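You operate a simulated robot arm through the tools that you are given. There is no shell and no other tool. Be economical: measure what you need, move in short steps, check, and stop when the job is done.

You run a simulated robot arm. Do the job below in one go: nothing can be reset, and whatever is moved stays where it is left.

JOB
Put the plug-in block labelled "speed" from the filter stand under the drain spout on the side bench before the controller and the plug-in block labelled "temp" on the top of the low table. Take the blue cap from the top of the steel bench and leave it on the side bench before the controller. Put the orange cap on the top of the low table. Put the grey pipe fitting on the top of the low table away on the top of the blue tank. Take the 4 A fuse from the top of the steel bench and leave it on the filter stand under the drain spout. Open the door. Any order will do. Set down upright: plug-in block.

The check looks at the end state, three seconds after you hand in, the way a careful person would. Anything else that was tipped, shoved, dropped, spilled or broken makes it a failure. Lids that push on must go on centred and level and be pressed home; caps that screw on are set level and turned clockwise until they are tight.

ROBOT AND FRAMES
A 7-joint arm with a two-finger parallel gripper on a trunk, on a base that drives. Base frame: it is fixed to the floor where the robot stands at the start and does not move with it; the origin is under the middle of the robot, x ahead of it, y to its left, z up; the surface under the hand at the start is at about z = 74. Lengths are in cm, angles in degrees, forces in N, time in s.
Its first joint turns from -166.0 to 166.0 degrees. Places, roughly: blue cap (4x4x3 cm) [-320, -160, 90]; door [100, 170, 100]; filter stand under the drain spout [60, 0, 70]; fuse [-375, -125, 75]; grey pipe fitting (3x3x4 cm) [-360, 30, 60]; orange cap (4x4x3 cm) [-320, -170, 90]; plug-in block [50, 0, 75]; side bench before the controller (34x20 cm) [48, -102, 80]; top of the blue tank [-550, 170, 120]; top of the low table [-370, 30, 60]. Payload 4.4 kg.
The TCP is the grasp point between the finger pads, 2.3 cm short of the fingertips. In the tool frame z runs along the fingers and y along their closing line. Largest opening 9.4 cm; finger width 3.8, thickness 1; the body of the gripper, 5.4 by 9.6 cm, starts 3.9 cm behind the TCP.
Orientation is that of the tool frame in the base frame, as [roll, pitch, yaw] about the fixed x, y, z axes, in that order (R = Rz(yaw) Ry(pitch) Rx(roll)). With the fingers straight down and closing along the base's y, the tool's x points along the base's -x, its y along +y and its z along -z.

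CONTROLS
- The arm moves only by the tool play_rows. Its argument "increments" is a list of rows, each an object (a shift or turn left out is 0, a gripper value left out holds the last) with "dp": the shift along the base's x, y, z in units of 200 mm (1.0 is 200 mm), a list of three; "angular": the turn, a rotation vector about the base's x, y, z in units of 180 degrees (1.0 is 180 degrees), a list of three; "grip": the finger opening in cm, from 0 to 9.4. In form: [{"dp": [tx, ty, tz], "angular": [rx, ry, rz], "grip": grip}, ...]. A call has 1 to 8 rows; each row is the pose to reach, as a shift and turn from the pose commanded when the call began. A call with a number of a shift or a turn outside -1 to 1 is refused whole. Rows are played at 5 a second. More than 5 cm and 8.6 degrees between two rows, or a gripper value outside its range, and nothing of the call is played. Where a pose cannot be reached the arm comes as near as it can. A force on the tool above 40 N (or 10 N above the force at the start of the call, whichever is more), or a blocked arm, ends the call early, and 0.2 s more pass. Each finger travels about 10.8 cm/s and halts on what it meets, pressing with about 28 N; the grip force reading is that of the motor and also rises with nothing between the fingers. The clock runs only during rows and for 0.2 s after the last one: add rows that repeat a pose to give the fingers time. The reply holds the time, the measured pose of the TCP, the force on the tool along the base axes, the opening and the grip force, in the units named above and with some noise, with the torque about the TCP (base axes, N m) and any sound that the robot's microphone picked up.
- Cameras (640 x 400 px; columns grow to the right, rows downward): "scene" is now at [14.71, 17.23, 144.8]; the picture's right is [-0.82, -0.58, 0.00], its down [-0.44, 0.62, -0.65] and it looks along [0.38, -0.53, -0.76] (base axes); focal length 285 px, centre (320, 200). "wrist" rides on the gripper at [8.6, 1.6, -7.4] in the tool frame; the picture's right is [-0.18, 0.98, 0.00], its down [-0.58, -0.11, -0.81] and it looks along [-0.79, -0.15, 0.59] (tool axes); focal length 243 px, centre (320, 200). There is no depth. A picture from a camera that has moved, and an enlarged one, comes with that camera's place and axes in the base frame and with its lens.
- capture(camera): a new picture of that camera. It takes no simulated time.
- base_move(legs): drives the robot by 1 to 6 legs, each [ahead, left, turn to the left] in cm, cm and degrees, along the robot's own axes; the way and the turn of a leg run together, so that a leg with both is an arc; at most 150 cm and 180 degrees a leg. The arm and the cameras ride along, it lands a little off, and it stops where it bumps. It gives what a move gives.
- aim_head(pan, tilt): turns the head with the scene camera to pan (to the left, within 120 degrees either way) and tilt (down, from -29 to 69), counted from straight ahead of the robot. It gives what a move gives.
- close_up(camera, box): a new picture of the part [left, top, right, bottom] of that camera's present view, enlarged. It takes no simulated time.
- job_done(): hands the job in; it is judged then, once.

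Go step by step. Nothing tells you exact positions but the pictures and the camera data: compare them with the known pose of the tool, close in by small moves and look again before you grip or let go. The budget is 196 turns and 162 pictures, counting those below and the enlarged ones. Unless the task says otherwise, let go and move clear before handing in.

The tools are called after "Request:" by a JSON object that holds its "fn" and its "kwargs". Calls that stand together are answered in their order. play_rows: Moves the arm, as the interface text tells. Its arguments: {"type":"object","properties":{"increments":{"type":"array"}},"required":["increments"]} The other tools are called the same way: base_move (legs) drives the base; aim_head (pan, tilt) turns the head that bears the scene camera; capture (camera) takes a picture; close_up (camera, box) takes an enlarged picture of a part of a camera's view; job_done () hands the job in.

At the start:

```text
t: 0.0
ee_pos: [59.48, -21.95, 98.01]
ee_rot: [-179.9, 0.0, -180.0]
wrist_force: [0.2, -0.1, 0.2]
torque: [-0.01, -0.01, -0.01]
finger_gap: 9.41
grasp_force: 0.0
robot x, y, heading: [-0.12, 0.04, 0.1]
head pan, tilt: [-54.8, 49.3]
```

scene: 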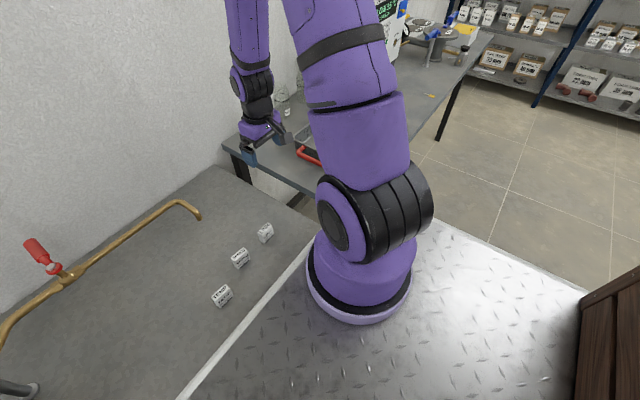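
wrist: 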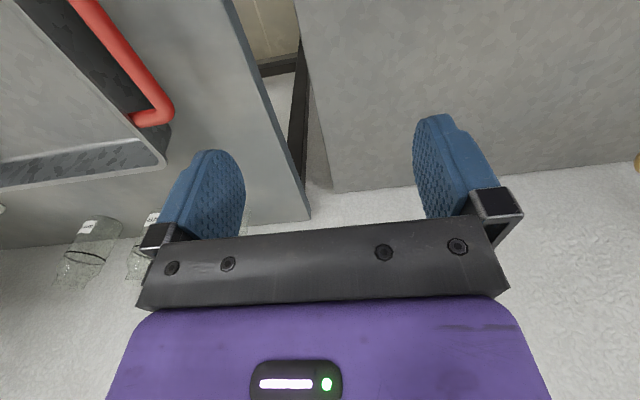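

The scene picture shows three small plug-in blocks on the filter stand near the spout. I'll enlarge them to read the labels and look around.

Request:
{"fn": "close_up", "kwargs": {"camera": "scene", "box": [180, 190, 300, 320]}}

Request:
{"fn": "aim_head", "kwargs": {"pan": 0, "tilt": 35}}

Request:
{"fn": "capture", "kwargs": {"camera": "scene"}}

Request:
{"fn": "aim_head", "kwargs": {"pan": 60, "tilt": 20}}

Request:
{"fn": "capture", "kwargs": {"camera": "scene"}}

Request:
{"fn": "aim_head", "kwargs": {"pan": -75, "tilt": 30}}

Request:
{"fn": "capture", "kwargs": {"camera": "scene"}}

Request:
{"fn": "aim_head", "kwargs": {"pan": 119, "tilt": 20}}

Request:
{"fn": "capture", "kwargs": {"camera": "scene"}}

```text
3.08 times, centred on (240, 255) of scene
camera zoom: at [14.71, 17.23, 144.8], right [-0.82, -0.58, 0.0], down [-0.44, 0.62, -0.65], along [0.38, -0.53, -0.76], focal length 876 px, centre (566, 31)
```

zoom: 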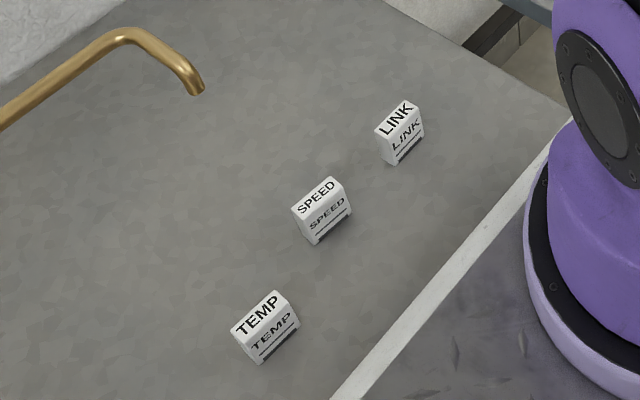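

```text
t: 1.2
ee_pos: [59.62, -22.03, 98.17]
ee_rot: [180.0, 0.0, 180.0]
wrist_force: [1.0, 0.4, -0.1]
torque: [-0.01, 0.0, -0.01]
finger_gap: 9.39
grasp_force: 0.0
robot x, y, heading: [-0.07, -0.12, 0.1]
head pan, tilt: [0.0, 35.0]
```

```text
158 pictures are left
camera scene: at [19.04, 23.57, 146.87], right [0.0, -1.0, 0.0], down [-0.57, 0.0, -0.82], along [0.82, 0.0, -0.57], focal length 285 px, centre (320, 200)
```

scene: 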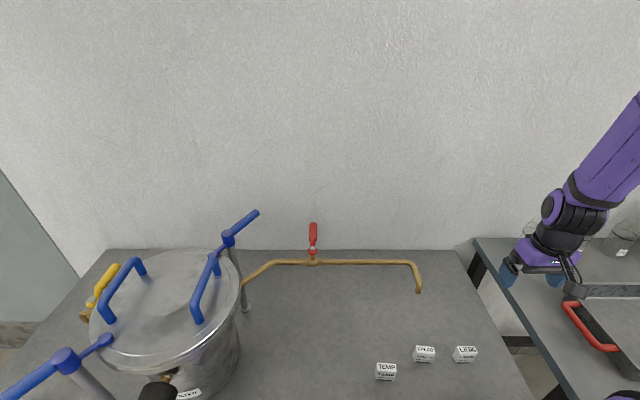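

```text
t: 2.5
ee_pos: [59.63, -22.06, 98.04]
ee_rot: [-179.9, 0.0, -179.9]
wrist_force: [0.0, -0.8, 0.6]
torque: [0.0, 0.0, 0.01]
finger_gap: 9.4
grasp_force: 0.1
robot x, y, heading: [0.42, -0.15, 0.1]
head pan, tilt: [60.0, 20.0]
```

```text
157 pictures are left
camera scene: at [14.89, 31.64, 149.25], right [0.87, -0.5, 0.0], down [-0.17, -0.3, -0.94], along [0.47, 0.81, -0.34], focal length 285 px, centre (320, 200)
```

scene: 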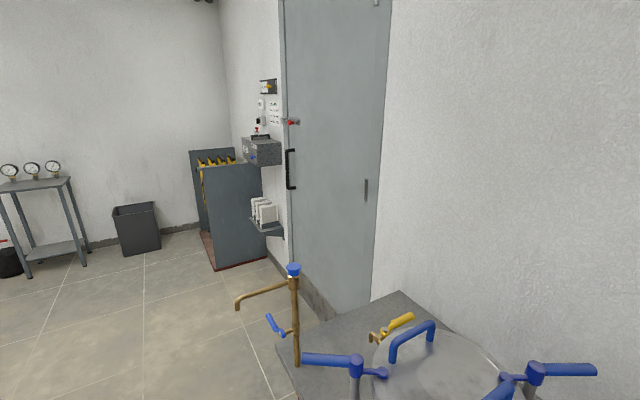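

```text
t: 4.7
ee_pos: [59.59, -22.04, 98.02]
ee_rot: [-180.0, 0.0, -180.0]
wrist_force: [0.2, -0.6, 0.1]
torque: [-0.02, -0.01, 0.0]
finger_gap: 9.39
grasp_force: 0.0
robot x, y, heading: [-0.24, 0.2, 0.2]
head pan, tilt: [-75.0, 30.0]
```

```text
156 pictures are left
camera scene: at [12.58, 14.84, 147.65], right [-0.97, -0.26, 0.0], down [-0.13, 0.48, -0.87], along [0.22, -0.84, -0.5], focal length 285 px, centre (320, 200)
```

scene: 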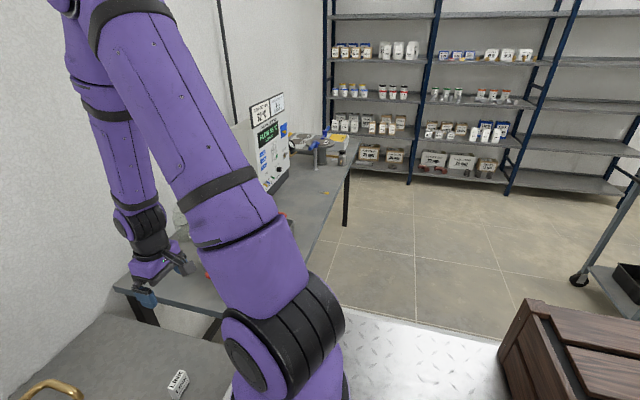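

```text
t: 7.6
ee_pos: [59.7, -22.13, 97.99]
ee_rot: [180.0, 0.0, -180.0]
wrist_force: [-0.4, 0.4, -0.4]
torque: [-0.02, 0.0, -0.01]
finger_gap: 9.43
grasp_force: 0.0
robot x, y, heading: [0.12, -0.31, 0.2]
head pan, tilt: [119.0, 20.0]
```

```text
155 pictures are left
camera scene: at [5.72, 31.72, 149.26], right [0.87, 0.48, 0.0], down [0.17, -0.3, -0.94], along [-0.46, 0.82, -0.34], focal length 285 px, centre (320, 200)
```

scene: 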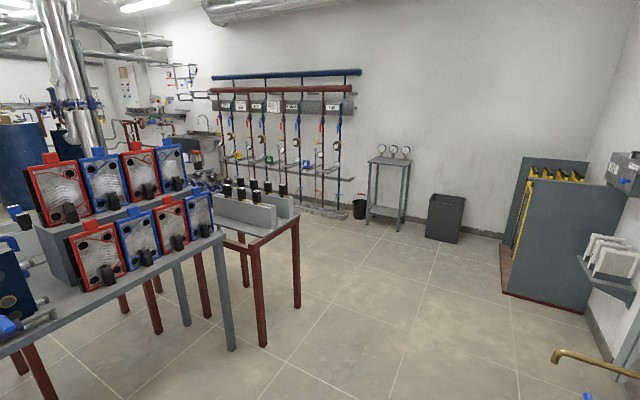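

Blocks are about at TEMP (52, 7.5), SPEED (57, -3), LINK (56, -14). I'll move the hand above SPEED and look with the wrist camera.

Request:
{"fn": "play_rows", "kwargs": {"increments": [{"dp": [-0.03, 0.19, -0.08]}, {"dp": [-0.06, 0.38, -0.16]}, {"dp": [-0.09, 0.57, -0.24]}, {"dp": [-0.12, 0.76, -0.32]}, {"dp": [-0.15, 0.95, -0.4]}, {"dp": [-0.15, 0.95, -0.4]}]}}

Request:
{"fn": "aim_head", "kwargs": {"pan": -20, "tilt": 50}}

Request:
{"fn": "capture", "kwargs": {"camera": "wrist"}}

Request:
{"fn": "capture", "kwargs": {"camera": "scene"}}

```text
t: 9.0
ee_pos: [56.57, -3.01, 90.02]
ee_rot: [-180.0, -0.1, 180.0]
wrist_force: [0.8, 0.1, 0.2]
torque: [0.03, -0.02, -0.05]
finger_gap: 9.41
grasp_force: 0.0
robot x, y, heading: [0.1, -0.18, 0.3]
head pan, tilt: [119.0, 20.0]
```

```text
t: 11.2
ee_pos: [56.54, -3.14, 90.18]
ee_rot: [180.0, 0.0, 180.0]
wrist_force: [0.0, 0.6, -0.5]
torque: [0.01, -0.01, -0.05]
finger_gap: 9.39
grasp_force: 0.0
robot x, y, heading: [0.08, -0.25, -0.1]
head pan, tilt: [-20.0, 50.0]
```

```text
154 pictures are left
camera wrist: at [47.87, -1.39, 97.6], right [0.18, 0.98, 0.0], down [0.58, -0.11, 0.81], along [0.79, -0.15, -0.59], focal length 243 px, centre (320, 200)
```

wrist: 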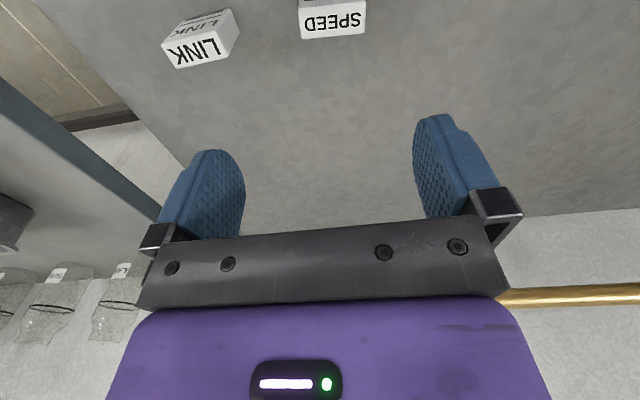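

```text
153 pictures are left
camera scene: at [17.47, 20.95, 144.7], right [-0.34, -0.94, 0.0], down [-0.72, 0.26, -0.64], along [0.6, -0.22, -0.77], focal length 285 px, centre (320, 200)
```

scene: 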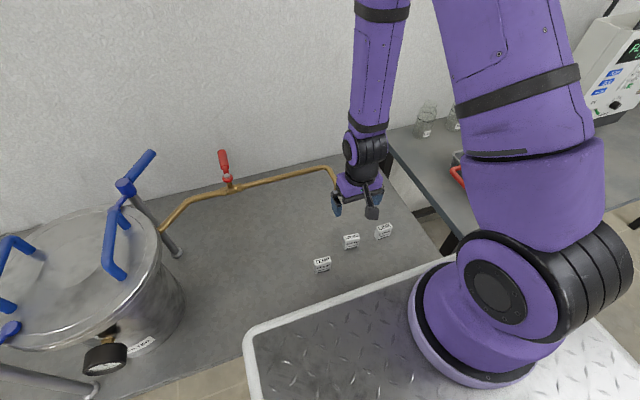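

SPEED's top is about (54, -1.7, 76.5). I'll move over it at a lower height and check.

Request:
{"fn": "play_rows", "kwargs": {"increments": [{"dp": [-0.06, 0.035, -0.12], "grip": 8}, {"dp": [-0.12, 0.07, -0.25]}, {"dp": [-0.12, 0.07, -0.25]}]}}

Request:
{"fn": "capture", "kwargs": {"camera": "wrist"}}

Request:
{"fn": "close_up", "kwargs": {"camera": "scene", "box": [280, 160, 420, 300]}}

```text
t: 12.0
ee_pos: [54.16, -1.72, 85.17]
ee_rot: [-180.0, 0.0, -180.0]
wrist_force: [0.1, -0.1, 0.0]
torque: [-0.04, -0.03, 0.0]
finger_gap: 8.0
grasp_force: 0.1
robot x, y, heading: [-0.16, -0.09, 0.1]
head pan, tilt: [-20.0, 50.0]
```

```text
152 pictures are left
camera wrist: at [45.4, -0.12, 92.6], right [0.18, 0.98, 0.0], down [0.58, -0.11, 0.81], along [0.79, -0.15, -0.59], focal length 243 px, centre (320, 200)
```

wrist: 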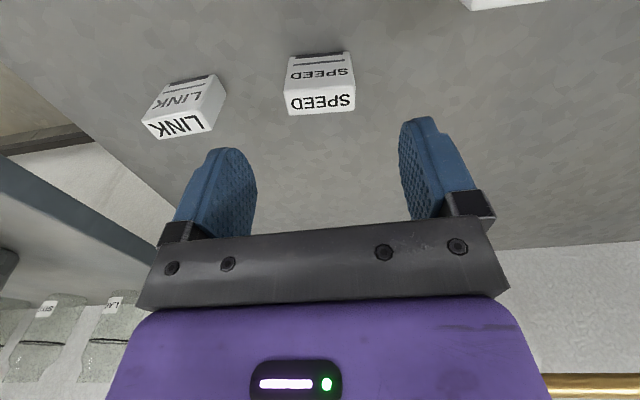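

```text
2.86 times, centred on (350, 230) of scene
camera zoom: at [17.46, 20.94, 144.7], right [-0.34, -0.94, 0.0], down [-0.72, 0.26, -0.64], along [0.6, -0.22, -0.77], focal length 813 px, centre (234, 114)
```

zoom: 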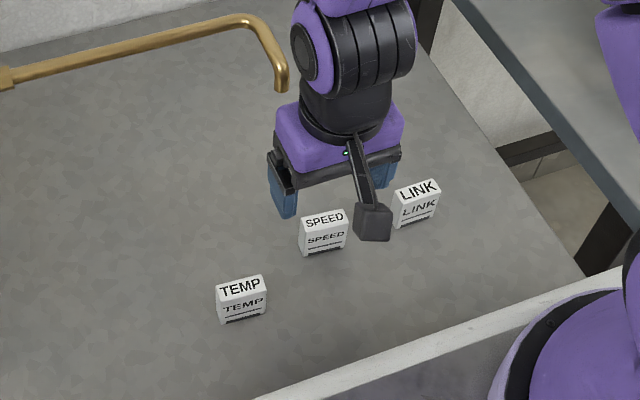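

SPEED's top centre is about (54.3, -1.7, 77.7), on the surface at 74. I'll go down to z≈77 and grip it.

Request:
{"fn": "play_rows", "kwargs": {"increments": [{"dp": [0.007, 0, -0.2], "angular": [0, 0, -0.028]}, {"dp": [0.007, 0, -0.3], "angular": [0, 0, -0.028]}, {"dp": [0.007, 0, -0.4], "angular": [0, 0, -0.028]}, {"dp": [0.007, 0, -0.4], "angular": [0, 0, -0.028]}]}}

Request:
{"fn": "capture", "kwargs": {"camera": "wrist"}}

```text
t: 13.0
ee_pos: [54.3, -1.67, 76.99]
ee_rot: [-180.0, 0.0, 174.9]
wrist_force: [-0.8, 1.4, -0.1]
torque: [0.06, 0.04, 0.01]
finger_gap: 7.99
grasp_force: 0.1
robot x, y, heading: [0.46, 0.52, 0.3]
head pan, tilt: [-20.0, 50.0]
```

```text
150 pictures are left
camera wrist: at [45.74, 0.78, 84.46], right [0.27, 0.96, 0.0], down [0.57, -0.16, 0.81], along [0.78, -0.22, -0.59], focal length 243 px, centre (320, 200)
```

wrist: 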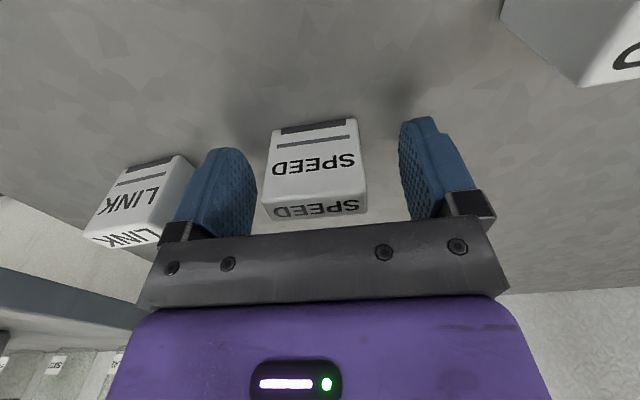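

The block sits squarely between the fingers, well aligned. I'll close on it and lift.

Request:
{"fn": "play_rows", "kwargs": {"increments": [{"grip": 3}, {"grip": 3}, {"grip": 3}, {"grip": 3}, {"dp": [0, 0, 0.15], "grip": 3}, {"dp": [0, 0, 0.35], "grip": 3}, {"dp": [0, 0, 0.6], "grip": 3}, {"dp": [0, 0, 0.75], "grip": 3}]}}

Request:
{"fn": "capture", "kwargs": {"camera": "wrist"}}

Request:
{"fn": "aim_head", "kwargs": {"pan": -70, "tilt": 25}}

Request:
{"fn": "capture", "kwargs": {"camera": "scene"}}

```text
t: 14.8
ee_pos: [55.73, -1.38, 91.94]
ee_rot: [180.0, -0.2, 175.0]
wrist_force: [0.7, 0.2, -1.1]
torque: [0.0, 0.02, -0.02]
finger_gap: 4.33
grasp_force: 28.1
out of reach, approached as far as the arm can: row 7, 8
robot x, y, heading: [-0.16, 0.14, 0.1]
head pan, tilt: [-20.0, 50.0]
```

```text
149 pictures are left
camera wrist: at [47.2, 0.98, 99.39], right [0.27, 0.96, 0.0], down [0.57, -0.16, 0.8], along [0.77, -0.22, -0.59], focal length 243 px, centre (320, 200)
```

wrist: 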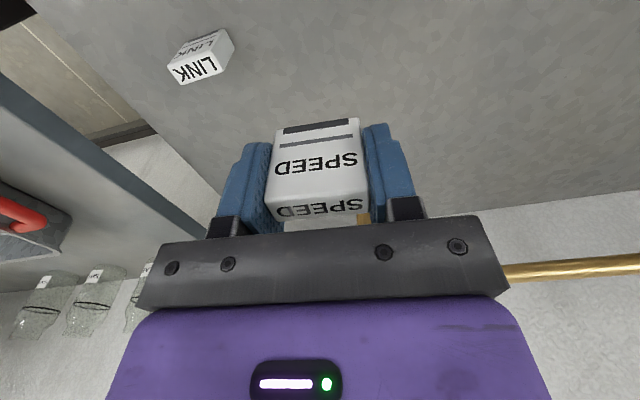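

```text
t: 16.0
ee_pos: [55.73, -1.45, 91.84]
ee_rot: [179.9, -0.1, 175.0]
wrist_force: [0.5, 1.6, -0.7]
torque: [0.01, 0.0, -0.01]
finger_gap: 4.35
grasp_force: 28.2
robot x, y, heading: [0.2, -0.14, 0.0]
head pan, tilt: [-70.0, 25.0]
```

```text
148 pictures are left
camera scene: at [13.39, 14.92, 148.44], right [-0.94, -0.34, 0.0], down [-0.15, 0.4, -0.91], along [0.31, -0.85, -0.42], focal length 285 px, centre (320, 200)
```

scene: 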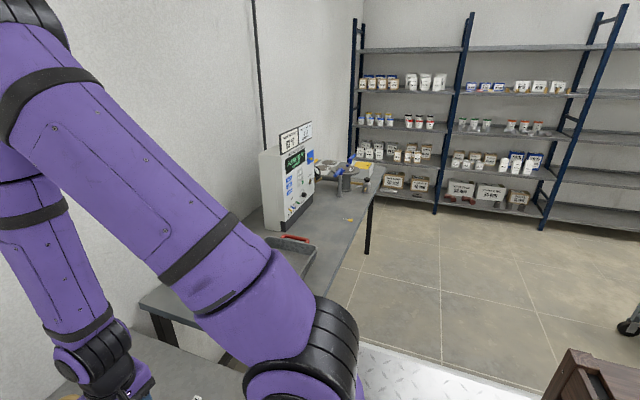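

SPEED is held. Before driving along to the side bench I'll check the floor and clearance around the robot's base.

Request:
{"fn": "aim_head", "kwargs": {"pan": -110, "tilt": 45}}

Request:
{"fn": "capture", "kwargs": {"camera": "scene"}}

Request:
{"fn": "aim_head", "kwargs": {"pan": 0, "tilt": 69}}

Request:
{"fn": "capture", "kwargs": {"camera": "scene"}}

Request:
{"fn": "aim_head", "kwargs": {"pan": 110, "tilt": 50}}

Request:
{"fn": "capture", "kwargs": {"camera": "scene"}}

```text
t: 17.0
ee_pos: [55.69, -1.31, 92.03]
ee_rot: [180.0, 0.0, 175.0]
wrist_force: [-0.4, -0.8, -0.3]
torque: [0.03, -0.03, -0.03]
finger_gap: 4.35
grasp_force: 27.7
robot x, y, heading: [-0.13, -0.09, -0.1]
head pan, tilt: [-110.0, 45.0]
```

```text
147 pictures are left
camera scene: at [7.46, 15.93, 145.39], right [-0.94, 0.34, 0.0], down [0.24, 0.66, -0.71], along [-0.24, -0.66, -0.71], focal length 285 px, centre (320, 200)
```

scene: 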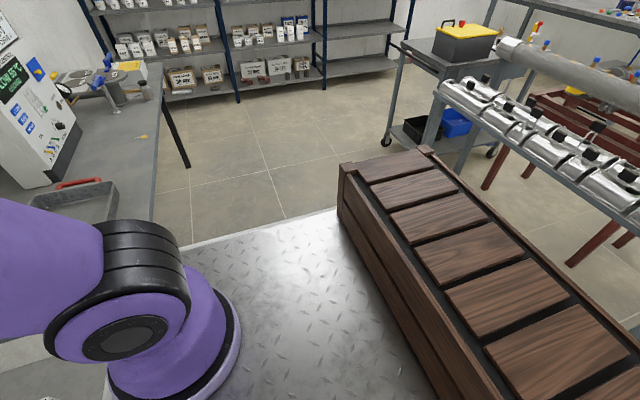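

```text
t: 18.9
ee_pos: [55.65, -1.31, 91.81]
ee_rot: [180.0, -0.1, 175.1]
wrist_force: [0.5, 0.4, -0.2]
torque: [0.01, 0.03, 0.0]
finger_gap: 4.35
grasp_force: 28.4
robot x, y, heading: [0.3, 0.12, -0.0]
head pan, tilt: [0.0, 68.8]
```

```text
146 pictures are left
camera scene: at [15.83, 23.58, 142.5], right [0.0, -1.0, 0.0], down [-0.93, 0.0, -0.36], along [0.36, 0.0, -0.93], focal length 285 px, centre (320, 200)
```

scene: 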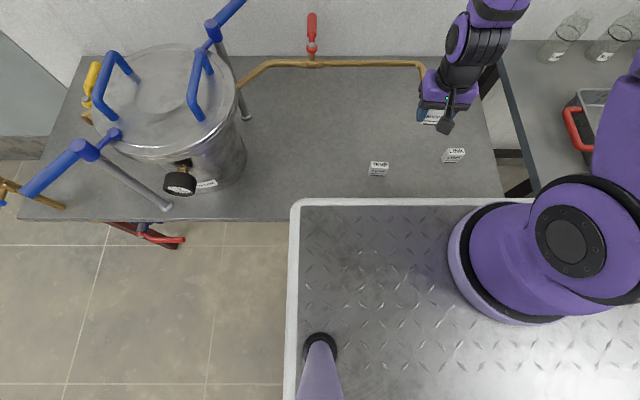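

```text
t: 20.8
ee_pos: [55.71, -1.47, 91.87]
ee_rot: [179.9, -0.2, 175.0]
wrist_force: [-0.3, 0.1, -0.3]
torque: [0.0, 0.01, -0.01]
finger_gap: 4.35
grasp_force: 28.0
robot x, y, heading: [0.09, -0.01, -0.1]
head pan, tilt: [110.0, 50.0]
```

```text
145 pictures are left
camera scene: at [7.6, 30.82, 144.69], right [0.94, 0.34, 0.0], down [0.26, -0.72, -0.64], along [-0.22, 0.6, -0.77], focal length 285 px, centre (320, 200)
```

scene: 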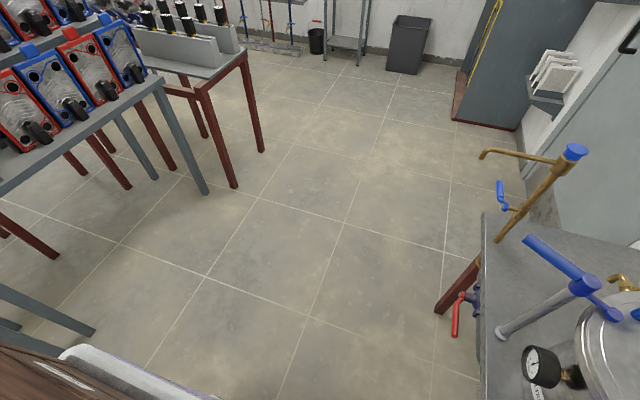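

The robot's deck has the arm on it; the side bench runs along x≥40. I'll back off a little and drive right to stand in front of the controller.

Request:
{"fn": "base_move", "kwargs": {"legs": [[-8, 0, 0], [0, -75, 0]]}}

Request:
{"fn": "aim_head", "kwargs": {"pan": -30, "tilt": 45}}

Request:
{"fn": "capture", "kwargs": {"camera": "scene"}}

Request:
{"fn": "capture", "kwargs": {"camera": "wrist"}}

```text
t: 25.5
ee_pos: [47.74, -76.96, 91.86]
ee_rot: [-180.0, -0.1, 174.8]
wrist_force: [-0.6, -0.1, -0.6]
torque: [-0.02, 0.0, -0.01]
finger_gap: 4.36
grasp_force: 28.0
robot x, y, heading: [-7.82, -75.48, -0.5]
head pan, tilt: [110.0, 50.0]
```

```text
t: 27.8
ee_pos: [47.65, -76.97, 91.92]
ee_rot: [180.0, -0.1, 174.8]
wrist_force: [0.0, -0.4, -0.4]
torque: [-0.03, 0.03, -0.03]
finger_gap: 4.34
grasp_force: 27.9
robot x, y, heading: [-8.09, -75.01, -0.5]
head pan, tilt: [-30.0, 45.0]
```

```text
144 pictures are left
camera scene: at [9.3, -55.89, 145.39], right [-0.5, -0.86, 0.0], down [-0.61, 0.36, -0.71], along [0.61, -0.36, -0.71], focal length 285 px, centre (320, 200)
```

scene: 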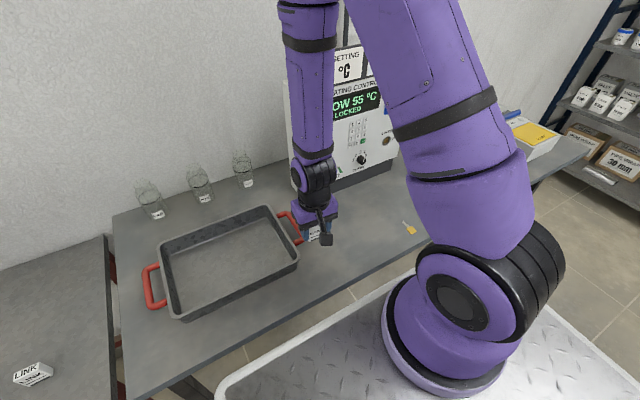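

```text
143 pictures are left
camera wrist: at [39.14, -74.52, 99.37], right [0.27, 0.96, 0.0], down [0.57, -0.16, 0.81], along [0.77, -0.22, -0.59], focal length 243 px, centre (320, 200)
```

wrist: 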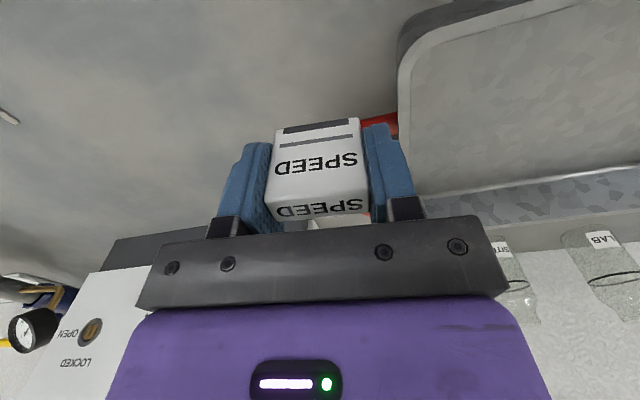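

The bench in front of the controller is visible, with a small orange item at about (43, -108) that I'll keep clear of. I'll bring SPEED to about (50, -93), lower, and look.

Request:
{"fn": "play_rows", "kwargs": {"increments": [{"dp": [0.025, -0.2, -0.06]}, {"dp": [0.05, -0.4, -0.12]}, {"dp": [0.075, -0.6, -0.18]}, {"dp": [0.1, -0.8, -0.25]}, {"dp": [0.1, -0.8, -0.25]}]}}

Request:
{"fn": "capture", "kwargs": {"camera": "wrist"}}

Request:
{"fn": "close_up", "kwargs": {"camera": "scene", "box": [260, 130, 480, 270]}}

```text
t: 29.0
ee_pos: [49.59, -93.23, 86.9]
ee_rot: [180.0, -0.1, 174.7]
wrist_force: [-0.1, -0.3, -0.1]
torque: [-0.01, -0.02, 0.0]
finger_gap: 4.35
grasp_force: 28.0
robot x, y, heading: [-8.2, -75.34, -0.2]
head pan, tilt: [-30.0, 45.0]
```

```text
142 pictures are left
camera wrist: at [41.19, -90.78, 94.31], right [0.27, 0.96, 0.0], down [0.57, -0.16, 0.81], along [0.78, -0.22, -0.59], focal length 243 px, centre (320, 200)
```

wrist: 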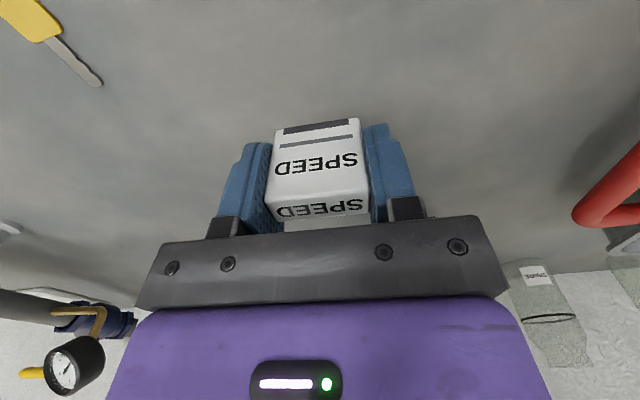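

```text
2.86 times, centred on (370, 200) of scene
camera zoom: at [9.3, -55.89, 145.39], right [-0.5, -0.86, 0.0], down [-0.61, 0.36, -0.71], along [0.61, -0.36, -0.71], focal length 813 px, centre (177, 200)
```

zoom: 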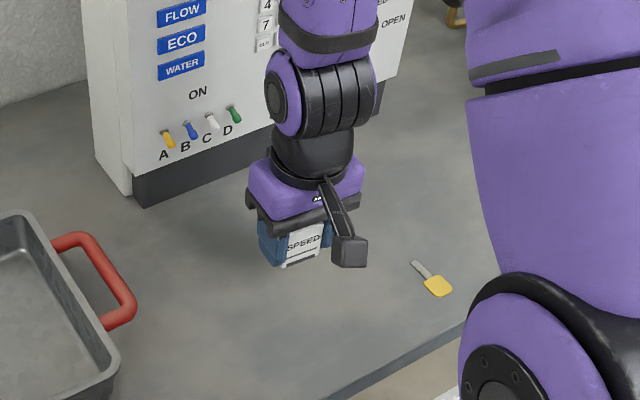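

The key's stereo fix puts the bench surface at z≈80, so release height for SPEED is about z=83. I'll lower in small steps watching force.

Request:
{"fn": "play_rows", "kwargs": {"increments": [{"dp": [0, 0, -0.1]}, {"dp": [0, 0, -0.15]}, {"dp": [0, 0, -0.165]}, {"dp": [0, 0, -0.165]}]}}

Request:
{"fn": "capture", "kwargs": {"camera": "wrist"}}

Request:
{"fn": "close_up", "kwargs": {"camera": "scene", "box": [310, 170, 410, 250]}}

```text
t: 30.0
ee_pos: [49.7, -93.05, 83.44]
ee_rot: [180.0, -0.1, 174.7]
wrist_force: [-0.4, 0.2, -0.8]
torque: [-0.01, 0.02, 0.0]
finger_gap: 4.35
grasp_force: 27.7
robot x, y, heading: [-7.73, -75.47, -0.3]
head pan, tilt: [-30.0, 45.0]
```

```text
140 pictures are left
camera wrist: at [41.12, -90.62, 91.02], right [0.27, 0.96, 0.0], down [0.57, -0.16, 0.81], along [0.78, -0.22, -0.59], focal length 243 px, centre (320, 200)
```

wrist: 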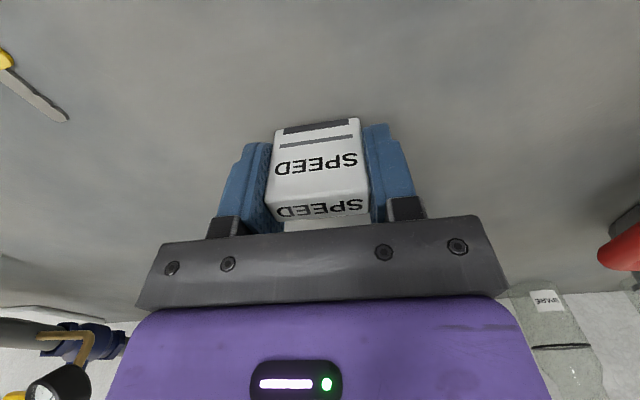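

```text
5.00 times, centred on (360, 210) of scene
camera zoom: at [9.3, -55.9, 145.39], right [-0.5, -0.86, 0.0], down [-0.61, 0.36, -0.71], along [0.61, -0.36, -0.71], focal length 1423 px, centre (120, 150)
```

zoom: 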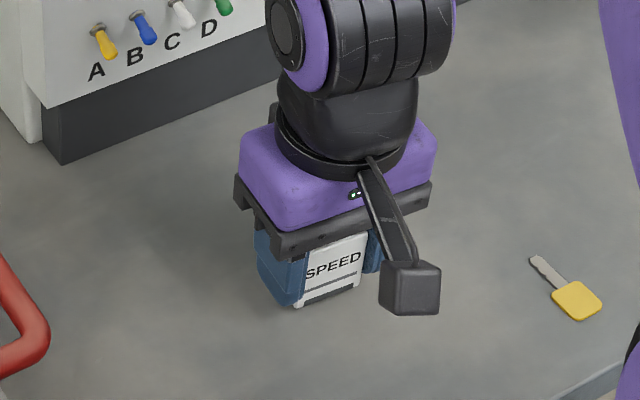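

Request:
{"fn": "play_rows", "kwargs": {"increments": [{"dp": [0, 0, -0.015]}, {"dp": [0, 0, -0.015]}]}}

Request:
{"fn": "play_rows", "kwargs": {"increments": [{"dp": [0, 0, -0.015]}, {"dp": [0, 0, -0.015]}]}}

```text
t: 30.6
ee_pos: [49.63, -93.09, 83.34]
ee_rot: [179.9, 0.0, 174.8]
wrist_force: [-0.6, -0.6, -0.5]
torque: [0.0, -0.02, -0.02]
finger_gap: 4.35
grasp_force: 28.5
robot x, y, heading: [-8.08, -75.41, -0.1]
head pan, tilt: [-30.0, 45.0]
```

```text
t: 31.2
ee_pos: [49.62, -92.94, 83.08]
ee_rot: [180.0, -0.2, 174.8]
wrist_force: [-0.1, 0.9, -1.4]
torque: [0.02, -0.01, -0.01]
finger_gap: 4.36
grasp_force: 28.3
robot x, y, heading: [-7.98, -75.35, -0.2]
head pan, tilt: [-30.0, 45.0]
```

No contact yet at z 83.1; I keep lowering in 2–3 mm steps.

Request:
{"fn": "play_rows", "kwargs": {"increments": [{"dp": [0, 0, -0.01]}, {"dp": [0, 0, -0.01]}]}}

Request:
{"fn": "play_rows", "kwargs": {"increments": [{"dp": [0, 0, -0.01]}, {"dp": [0, 0, -0.01]}]}}

```text
t: 31.8
ee_pos: [49.59, -92.89, 82.83]
ee_rot: [-180.0, 0.0, 174.8]
wrist_force: [0.3, -3.4, 12.0]
torque: [-0.04, -0.02, 0.01]
finger_gap: 4.35
grasp_force: 27.9
robot x, y, heading: [-8.34, -75.4, -0.1]
head pan, tilt: [-30.0, 45.0]
```

```text
t: 32.4
ee_pos: [49.7, -93.02, 82.58]
ee_rot: [180.0, 0.1, 174.8]
wrist_force: [0.0, -7.8, 22.2]
torque: [-0.08, 0.02, 0.04]
finger_gap: 4.37
grasp_force: 28.4
robot x, y, heading: [-8.28, -75.51, -0.2]
head pan, tilt: [-30.0, 45.0]
```

Contact made (12–22 N). I'll ease up 2 mm, release and rise.

Request:
{"fn": "play_rows", "kwargs": {"increments": [{"dp": [0, 0, 0.012]}, {"dp": [0, 0, 0.012], "grip": 5}, {"dp": [0, 0, 0.012], "grip": 7.5}, {"dp": [0, 0, 0.012], "grip": 7.5}, {"dp": [0, 0, 0.15]}, {"dp": [0, 0, 0.35]}, {"dp": [0, 0, 0.5]}]}}

Request:
{"fn": "capture", "kwargs": {"camera": "wrist"}}

Request:
{"fn": "capture", "kwargs": {"camera": "scene"}}

```text
t: 34.0
ee_pos: [49.4, -92.9, 92.63]
ee_rot: [-179.9, -0.1, 174.8]
wrist_force: [0.1, 0.0, 0.3]
torque: [0.03, 0.0, 0.0]
finger_gap: 7.47
grasp_force: 0.1
robot x, y, heading: [-8.22, -75.57, -0.1]
head pan, tilt: [-30.0, 45.0]
```

```text
138 pictures are left
camera wrist: at [40.91, -90.41, 100.05], right [0.27, 0.96, 0.0], down [0.57, -0.16, 0.81], along [0.77, -0.22, -0.59], focal length 243 px, centre (320, 200)
```

wrist: 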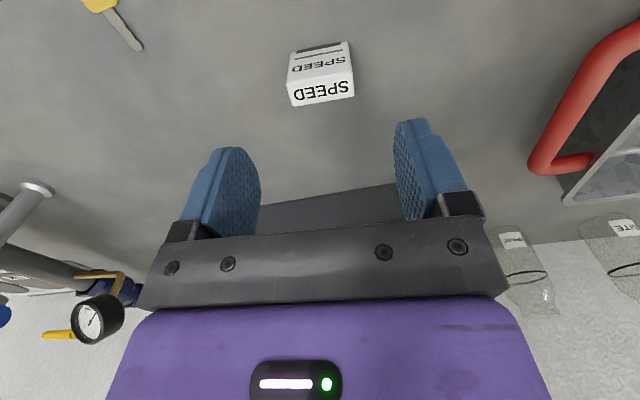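

```text
137 pictures are left
camera scene: at [9.35, -55.91, 145.38], right [-0.5, -0.86, 0.0], down [-0.61, 0.36, -0.71], along [0.61, -0.36, -0.71], focal length 285 px, centre (320, 200)
```

scene: 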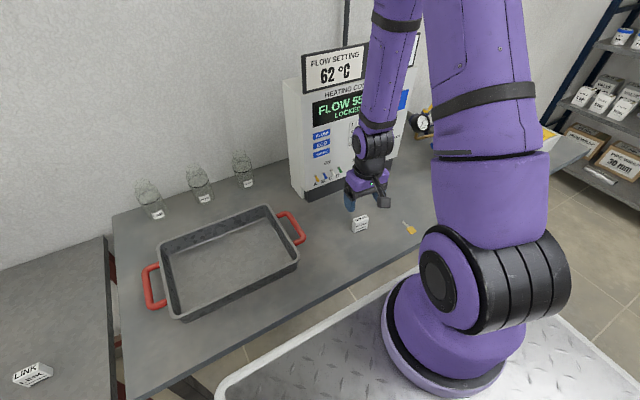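

SPEED stands upright in front of the controller. Next I'll raise the hand and drive back to pick TEMP.

Request:
{"fn": "play_rows", "kwargs": {"increments": [{"dp": [0.05, 0, 0.15]}, {"dp": [0.1, 0, 0.3]}, {"dp": [0.1, 0, 0.3]}]}}

Request:
{"fn": "base_move", "kwargs": {"legs": [[0, 75, 0]]}}

Request:
{"fn": "aim_head", "kwargs": {"pan": 0, "tilt": 55}}

Request:
{"fn": "capture", "kwargs": {"camera": "scene"}}

```text
t: 34.8
ee_pos: [51.44, -92.71, 98.49]
ee_rot: [180.0, -0.1, 174.8]
wrist_force: [-0.2, -0.1, -1.0]
torque: [-0.03, 0.0, -0.01]
finger_gap: 7.49
grasp_force: 0.1
robot x, y, heading: [-7.93, -75.49, -0.1]
head pan, tilt: [-30.0, 45.0]
```

```text
t: 38.9
ee_pos: [51.71, -17.21, 98.63]
ee_rot: [-179.9, -0.1, 174.9]
wrist_force: [-0.1, -0.6, -0.7]
torque: [0.06, 0.01, 0.03]
finger_gap: 7.49
grasp_force: 0.1
robot x, y, heading: [-8.16, 0.08, -0.1]
head pan, tilt: [-30.0, 45.0]
```

```text
t: 39.8
ee_pos: [51.68, -17.24, 98.5]
ee_rot: [180.0, 0.0, 174.8]
wrist_force: [0.3, 0.2, 0.1]
torque: [0.0, -0.02, 0.01]
finger_gap: 7.49
grasp_force: 0.0
robot x, y, heading: [-7.47, 0.24, -0.0]
head pan, tilt: [0.0, 55.0]
```

```text
136 pictures are left
camera scene: at [9.55, 23.6, 144.05], right [0.0, -1.0, 0.0], down [-0.82, 0.0, -0.57], along [0.57, 0.0, -0.82], focal length 285 px, centre (320, 200)
```

scene: 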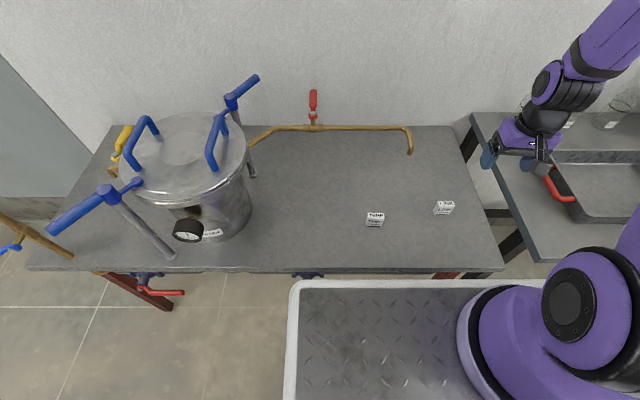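

TEMP's top is about (50.4, 8.3, 77.7). I'll move above it.

Request:
{"fn": "play_rows", "kwargs": {"increments": [{"dp": [-0.011, 0.21, -0.1]}, {"dp": [-0.022, 0.42, -0.2]}, {"dp": [-0.033, 0.63, -0.3]}, {"dp": [-0.044, 0.85, -0.4]}, {"dp": [-0.055, 1.0, -0.5]}, {"dp": [-0.06, 1.0, -0.6]}, {"dp": [-0.06, 1.0, -0.6]}]}}

Request:
{"fn": "capture", "kwargs": {"camera": "wrist"}}

```text
t: 41.4
ee_pos: [50.3, 2.7, 86.64]
ee_rot: [180.0, -0.1, 175.0]
wrist_force: [-0.3, 0.0, 0.0]
torque: [-0.02, 0.02, -0.01]
finger_gap: 7.52
grasp_force: 0.0
robot x, y, heading: [-7.69, -0.28, 0.1]
head pan, tilt: [0.0, 55.0]
```

```text
135 pictures are left
camera wrist: at [41.74, 5.08, 93.99], right [0.27, 0.96, 0.0], down [0.57, -0.16, 0.81], along [0.78, -0.22, -0.59], focal length 243 px, centre (320, 200)
```

wrist: 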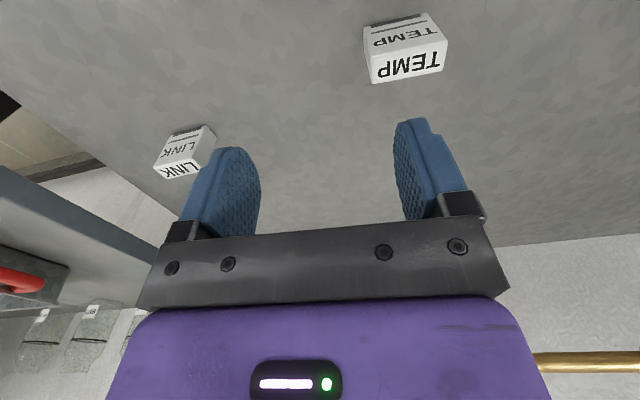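

TEMP is aligned with the current tool yaw at about (50.3, 8.5). I'll move over it and descend.

Request:
{"fn": "play_rows", "kwargs": {"increments": [{"dp": [0, 0.15, -0.05]}, {"dp": [0, 0.288, -0.15]}, {"dp": [0, 0.288, -0.3]}, {"dp": [0, 0.288, -0.48]}, {"dp": [0, 0.288, -0.48]}]}}

Request:
{"fn": "capture", "kwargs": {"camera": "wrist"}}

```text
t: 42.6
ee_pos: [50.32, 8.57, 77.0]
ee_rot: [180.0, -0.2, 175.1]
wrist_force: [-0.7, -0.6, -1.0]
torque: [0.01, 0.04, 0.03]
finger_gap: 7.5
grasp_force: 0.0
robot x, y, heading: [-7.94, 0.14, 0.1]
head pan, tilt: [0.0, 55.0]
```

```text
134 pictures are left
camera wrist: at [41.73, 11.01, 84.48], right [0.27, 0.96, 0.0], down [0.57, -0.16, 0.81], along [0.78, -0.22, -0.59], focal length 243 px, centre (320, 200)
```

wrist: 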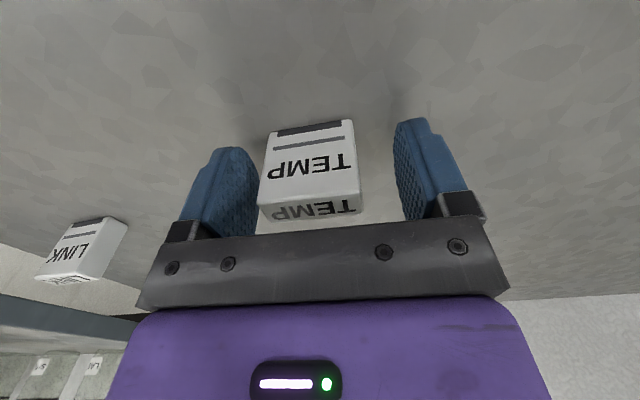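

TEMP sits slightly off-centre; I'll shift 4 mm, then close and lift.

Request:
{"fn": "play_rows", "kwargs": {"increments": [{"dp": [0, -0.022, 0]}, {"dp": [0, -0.022, 0], "grip": 3}, {"dp": [0, -0.022, 0], "grip": 3}, {"dp": [0, -0.022, 0], "grip": 3}, {"dp": [0, -0.022, 0], "grip": 3}, {"dp": [0.02, -0.022, 0.2], "grip": 3}, {"dp": [0.05, -0.022, 0.4], "grip": 3}, {"dp": [0.15, -0.022, 0.6], "grip": 3}]}}

Request:
{"fn": "play_rows", "kwargs": {"increments": [{"dp": [0.1, 0, 0.2]}, {"dp": [0.2, 0, 0.4]}, {"dp": [0.2, 0, 0.6]}]}}

Request:
{"fn": "capture", "kwargs": {"camera": "wrist"}}

Request:
{"fn": "aim_head", "kwargs": {"pan": 119, "tilt": 30}}

Request:
{"fn": "capture", "kwargs": {"camera": "scene"}}

Request:
{"fn": "aim_head", "kwargs": {"pan": -119, "tilt": 20}}

Request:
{"fn": "capture", "kwargs": {"camera": "scene"}}

```text
t: 44.4
ee_pos: [53.27, 8.08, 89.06]
ee_rot: [180.0, -0.1, 175.0]
wrist_force: [0.5, -0.6, -0.3]
torque: [-0.03, 0.01, 0.0]
finger_gap: 4.33
grasp_force: 27.9
robot x, y, heading: [-7.54, 0.18, -0.1]
head pan, tilt: [0.0, 55.0]
```

```text
t: 45.2
ee_pos: [57.65, 8.19, 101.06]
ee_rot: [-179.9, -0.2, 175.0]
wrist_force: [0.2, -0.4, -1.1]
torque: [-0.03, 0.03, 0.02]
finger_gap: 4.37
grasp_force: 27.9
robot x, y, heading: [-7.77, -0.15, 0.2]
head pan, tilt: [0.0, 55.0]
```

```text
133 pictures are left
camera wrist: at [49.01, 10.67, 108.46], right [0.27, 0.96, 0.0], down [0.57, -0.16, 0.8], along [0.77, -0.22, -0.59], focal length 243 px, centre (320, 200)
```

wrist: 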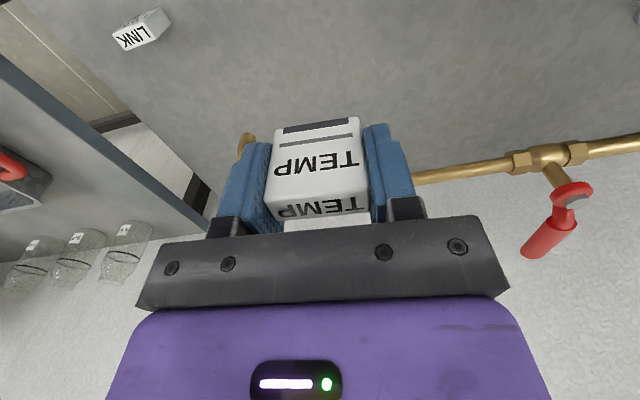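

```text
t: 47.2
ee_pos: [57.63, 8.27, 100.92]
ee_rot: [180.0, -0.1, 174.9]
wrist_force: [-0.7, 0.1, -0.7]
torque: [-0.03, 0.03, 0.0]
finger_gap: 4.35
grasp_force: 27.7
robot x, y, heading: [-7.99, -0.13, -0.3]
head pan, tilt: [119.0, 30.0]
```

```text
132 pictures are left
camera scene: at [-2.04, 31.53, 147.65], right [0.88, 0.48, 0.0], down [0.24, -0.44, -0.87], along [-0.42, 0.76, -0.5], focal length 285 px, centre (320, 200)
```

scene: 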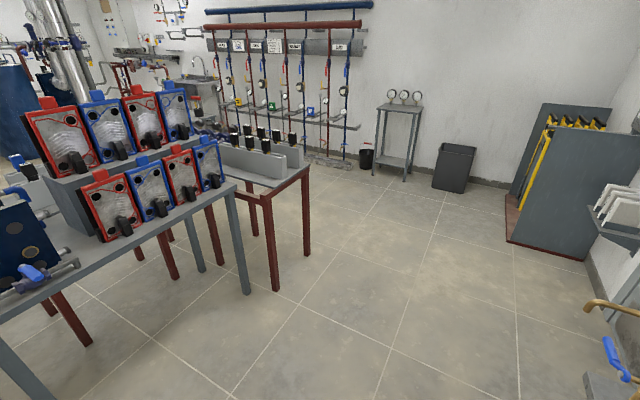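

```text
t: 50.5
ee_pos: [57.57, 8.29, 100.95]
ee_rot: [-180.0, -0.1, 175.0]
wrist_force: [0.0, 0.3, -1.2]
torque: [-0.04, 0.0, 0.02]
finger_gap: 4.36
grasp_force: 27.4
robot x, y, heading: [-7.9, -0.08, -0.3]
head pan, tilt: [-119.0, 20.0]
```

```text
131 pictures are left
camera scene: at [-2.17, 15.47, 149.25], right [-0.87, 0.48, 0.0], down [0.17, 0.3, -0.94], along [-0.46, -0.82, -0.34], focal length 285 px, centre (320, 200)
```

scene: 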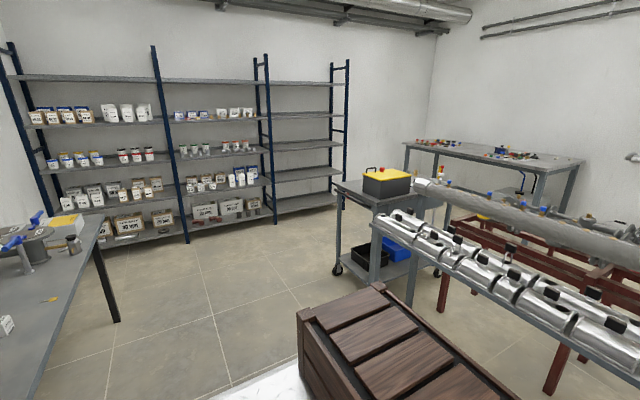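

TEMP is held. A row of tables blocks the way directly behind, so I'll go around by the south (right) side: back up, drive right, then survey.

Request:
{"fn": "base_move", "kwargs": {"legs": [[-27, 0, 0], [0, -150, 0], [0, -70, 0]]}}

Request:
{"fn": "aim_head", "kwargs": {"pan": -119, "tilt": 20}}

Request:
{"fn": "capture", "kwargs": {"camera": "scene"}}

Request:
{"fn": "aim_head", "kwargs": {"pan": 119, "tilt": 20}}

Request:
{"fn": "capture", "kwargs": {"camera": "scene"}}

```text
t: 62.9
ee_pos: [35.38, -208.57, 100.96]
ee_rot: [180.0, -0.1, 177.3]
wrist_force: [-0.2, -0.1, -0.2]
torque: [0.02, 0.0, -0.02]
finger_gap: 4.35
grasp_force: 27.8
robot x, y, heading: [-30.0, -219.62, 2.2]
head pan, tilt: [-119.0, 20.0]
```

```text
t: 63.5
ee_pos: [35.29, -208.57, 100.95]
ee_rot: [-180.0, -0.1, 177.3]
wrist_force: [-0.6, 0.4, -0.4]
torque: [-0.02, 0.04, 0.02]
finger_gap: 4.35
grasp_force: 28.6
robot x, y, heading: [-29.97, -219.71, 2.4]
head pan, tilt: [-119.0, 20.0]
```

```text
130 pictures are left
camera scene: at [-24.62, -203.87, 149.25], right [-0.89, 0.45, 0.0], down [0.15, 0.31, -0.94], along [-0.42, -0.84, -0.34], focal length 285 px, centre (320, 200)
```

scene: 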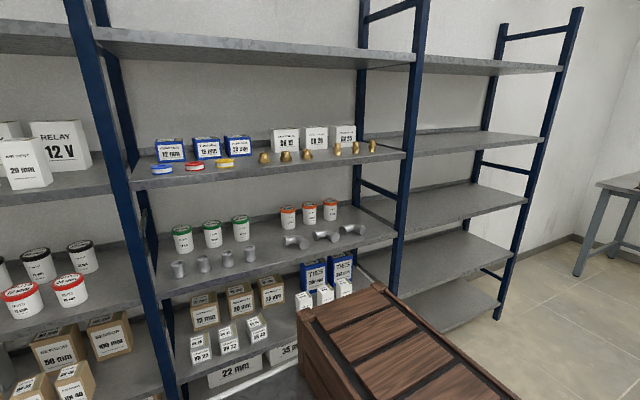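

```text
t: 66.9
ee_pos: [35.24, -208.65, 101.02]
ee_rot: [180.0, 0.0, 177.2]
wrist_force: [0.3, -0.6, -0.7]
torque: [0.0, 0.01, 0.01]
finger_gap: 4.37
grasp_force: 27.7
robot x, y, heading: [-30.11, -219.53, 2.2]
head pan, tilt: [119.0, 20.0]
```

```text
129 pictures are left
camera scene: at [-25.27, -187.59, 149.25], right [0.85, 0.52, 0.0], down [0.18, -0.29, -0.94], along [-0.49, 0.8, -0.34], focal length 285 px, centre (320, 200)
```

scene: 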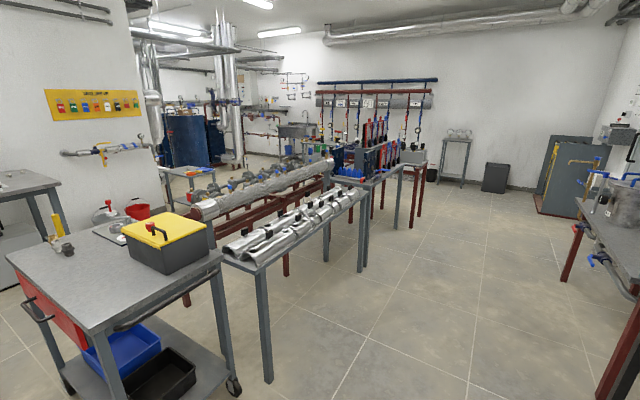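

The steel bench is to the west, with a cart north of the corridor. I'll turn left to face west here where there's space, drive ahead 150 and look.

Request:
{"fn": "base_move", "kwargs": {"legs": [[0, 0, 178], [140, 0, 0]]}}

Request:
{"fn": "aim_head", "kwargs": {"pan": 0, "tilt": 20}}

Request:
{"fn": "capture", "kwargs": {"camera": "scene"}}

Request:
{"fn": "aim_head", "kwargs": {"pan": -65, "tilt": 20}}

Request:
{"fn": "capture", "kwargs": {"camera": "scene"}}

```text
t: 81.3
ee_pos: [-236.83, -234.68, 101.04]
ee_rot: [-179.9, -0.2, -2.6]
wrist_force: [-0.2, -0.1, -1.1]
torque: [0.0, 0.01, -0.01]
finger_gap: 4.36
grasp_force: 28.1
robot x, y, heading: [-172.09, -223.77, -177.5]
head pan, tilt: [119.0, 20.0]
```

```text
t: 83.2
ee_pos: [-236.75, -234.63, 100.97]
ee_rot: [-180.0, -0.1, -2.7]
wrist_force: [0.4, 0.4, -0.4]
torque: [-0.01, -0.04, -0.01]
finger_gap: 4.36
grasp_force: 28.1
robot x, y, heading: [-172.09, -224.17, -177.5]
head pan, tilt: [0.0, 20.0]
```

```text
128 pictures are left
camera scene: at [-189.91, -247.87, 149.25], right [-0.04, 1.0, 0.0], down [0.34, 0.01, -0.94], along [-0.94, -0.04, -0.34], focal length 285 px, centre (320, 200)
```

scene: 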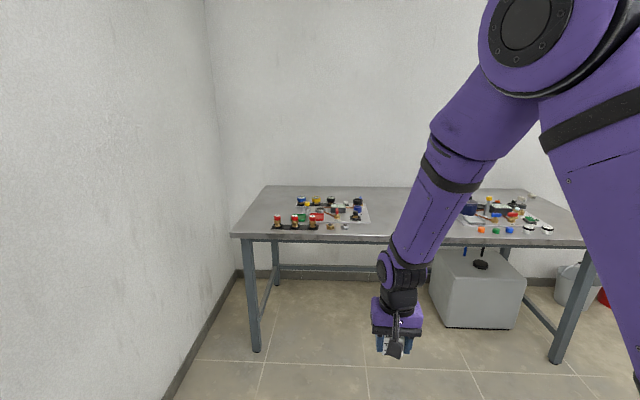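

```text
t: 84.6
ee_pos: [-236.79, -234.72, 100.99]
ee_rot: [-180.0, -0.1, -2.7]
wrist_force: [-0.1, -1.7, -0.5]
torque: [-0.01, 0.02, 0.0]
finger_gap: 4.33
grasp_force: 28.0
robot x, y, heading: [-172.09, -223.56, -177.5]
head pan, tilt: [-65.0, 20.0]
```

```text
127 pictures are left
camera scene: at [-184.9, -239.21, 149.25], right [0.89, 0.46, 0.0], down [0.16, -0.3, -0.94], along [-0.43, 0.83, -0.34], focal length 285 px, centre (320, 200)
```

scene: 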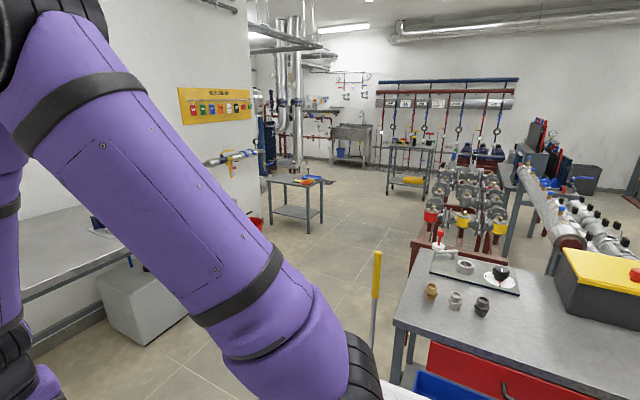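

The steel bench with the coloured caps is ahead and the low table is to the north-west. I'll look lower at the gap between cart and bench, especially the yellow-handled thing.

Request:
{"fn": "aim_head", "kwargs": {"pan": -70, "tilt": 45}}

Request:
{"fn": "capture", "kwargs": {"camera": "scene"}}

Request:
{"fn": "aim_head", "kwargs": {"pan": -110, "tilt": 40}}

Request:
{"fn": "capture", "kwargs": {"camera": "scene"}}

```text
t: 85.5
ee_pos: [-236.85, -234.66, 101.02]
ee_rot: [180.0, -0.1, -2.5]
wrist_force: [-0.3, -0.1, -1.3]
torque: [0.02, 0.01, -0.01]
finger_gap: 4.37
grasp_force: 27.7
robot x, y, heading: [-172.0, -223.9, -177.5]
head pan, tilt: [-70.0, 45.0]
```

```text
126 pictures are left
camera scene: at [-183.71, -239.95, 145.39], right [0.92, 0.38, 0.0], down [0.27, -0.65, -0.71], along [-0.27, 0.65, -0.71], focal length 285 px, centre (320, 200)
```

scene: 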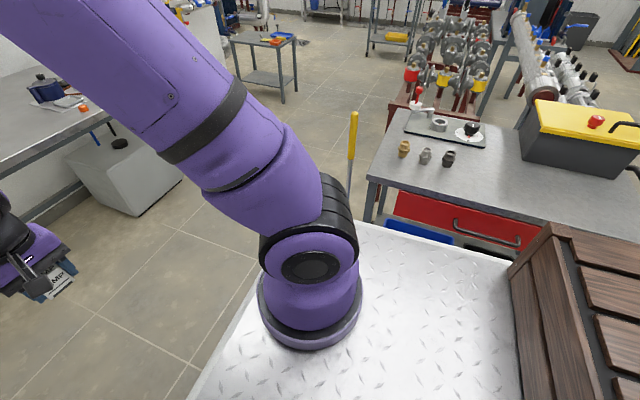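

```text
t: 86.6
ee_pos: [-236.74, -234.71, 101.0]
ee_rot: [180.0, -0.1, -2.6]
wrist_force: [-0.1, -0.7, -1.1]
torque: [0.0, -0.06, 0.01]
finger_gap: 4.36
grasp_force: 27.6
robot x, y, heading: [-171.51, -223.64, -177.6]
head pan, tilt: [-110.0, 40.0]
```

```text
125 pictures are left
camera scene: at [-178.05, -239.36, 146.11], right [0.95, -0.3, 0.0], down [-0.19, -0.61, -0.77], along [0.23, 0.73, -0.64], focal length 285 px, centre (320, 200)
```

scene: 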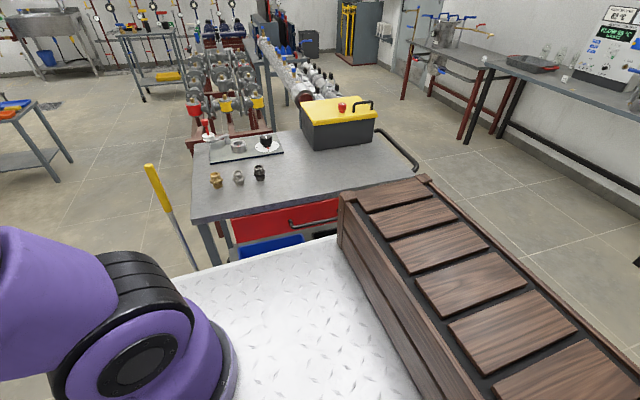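

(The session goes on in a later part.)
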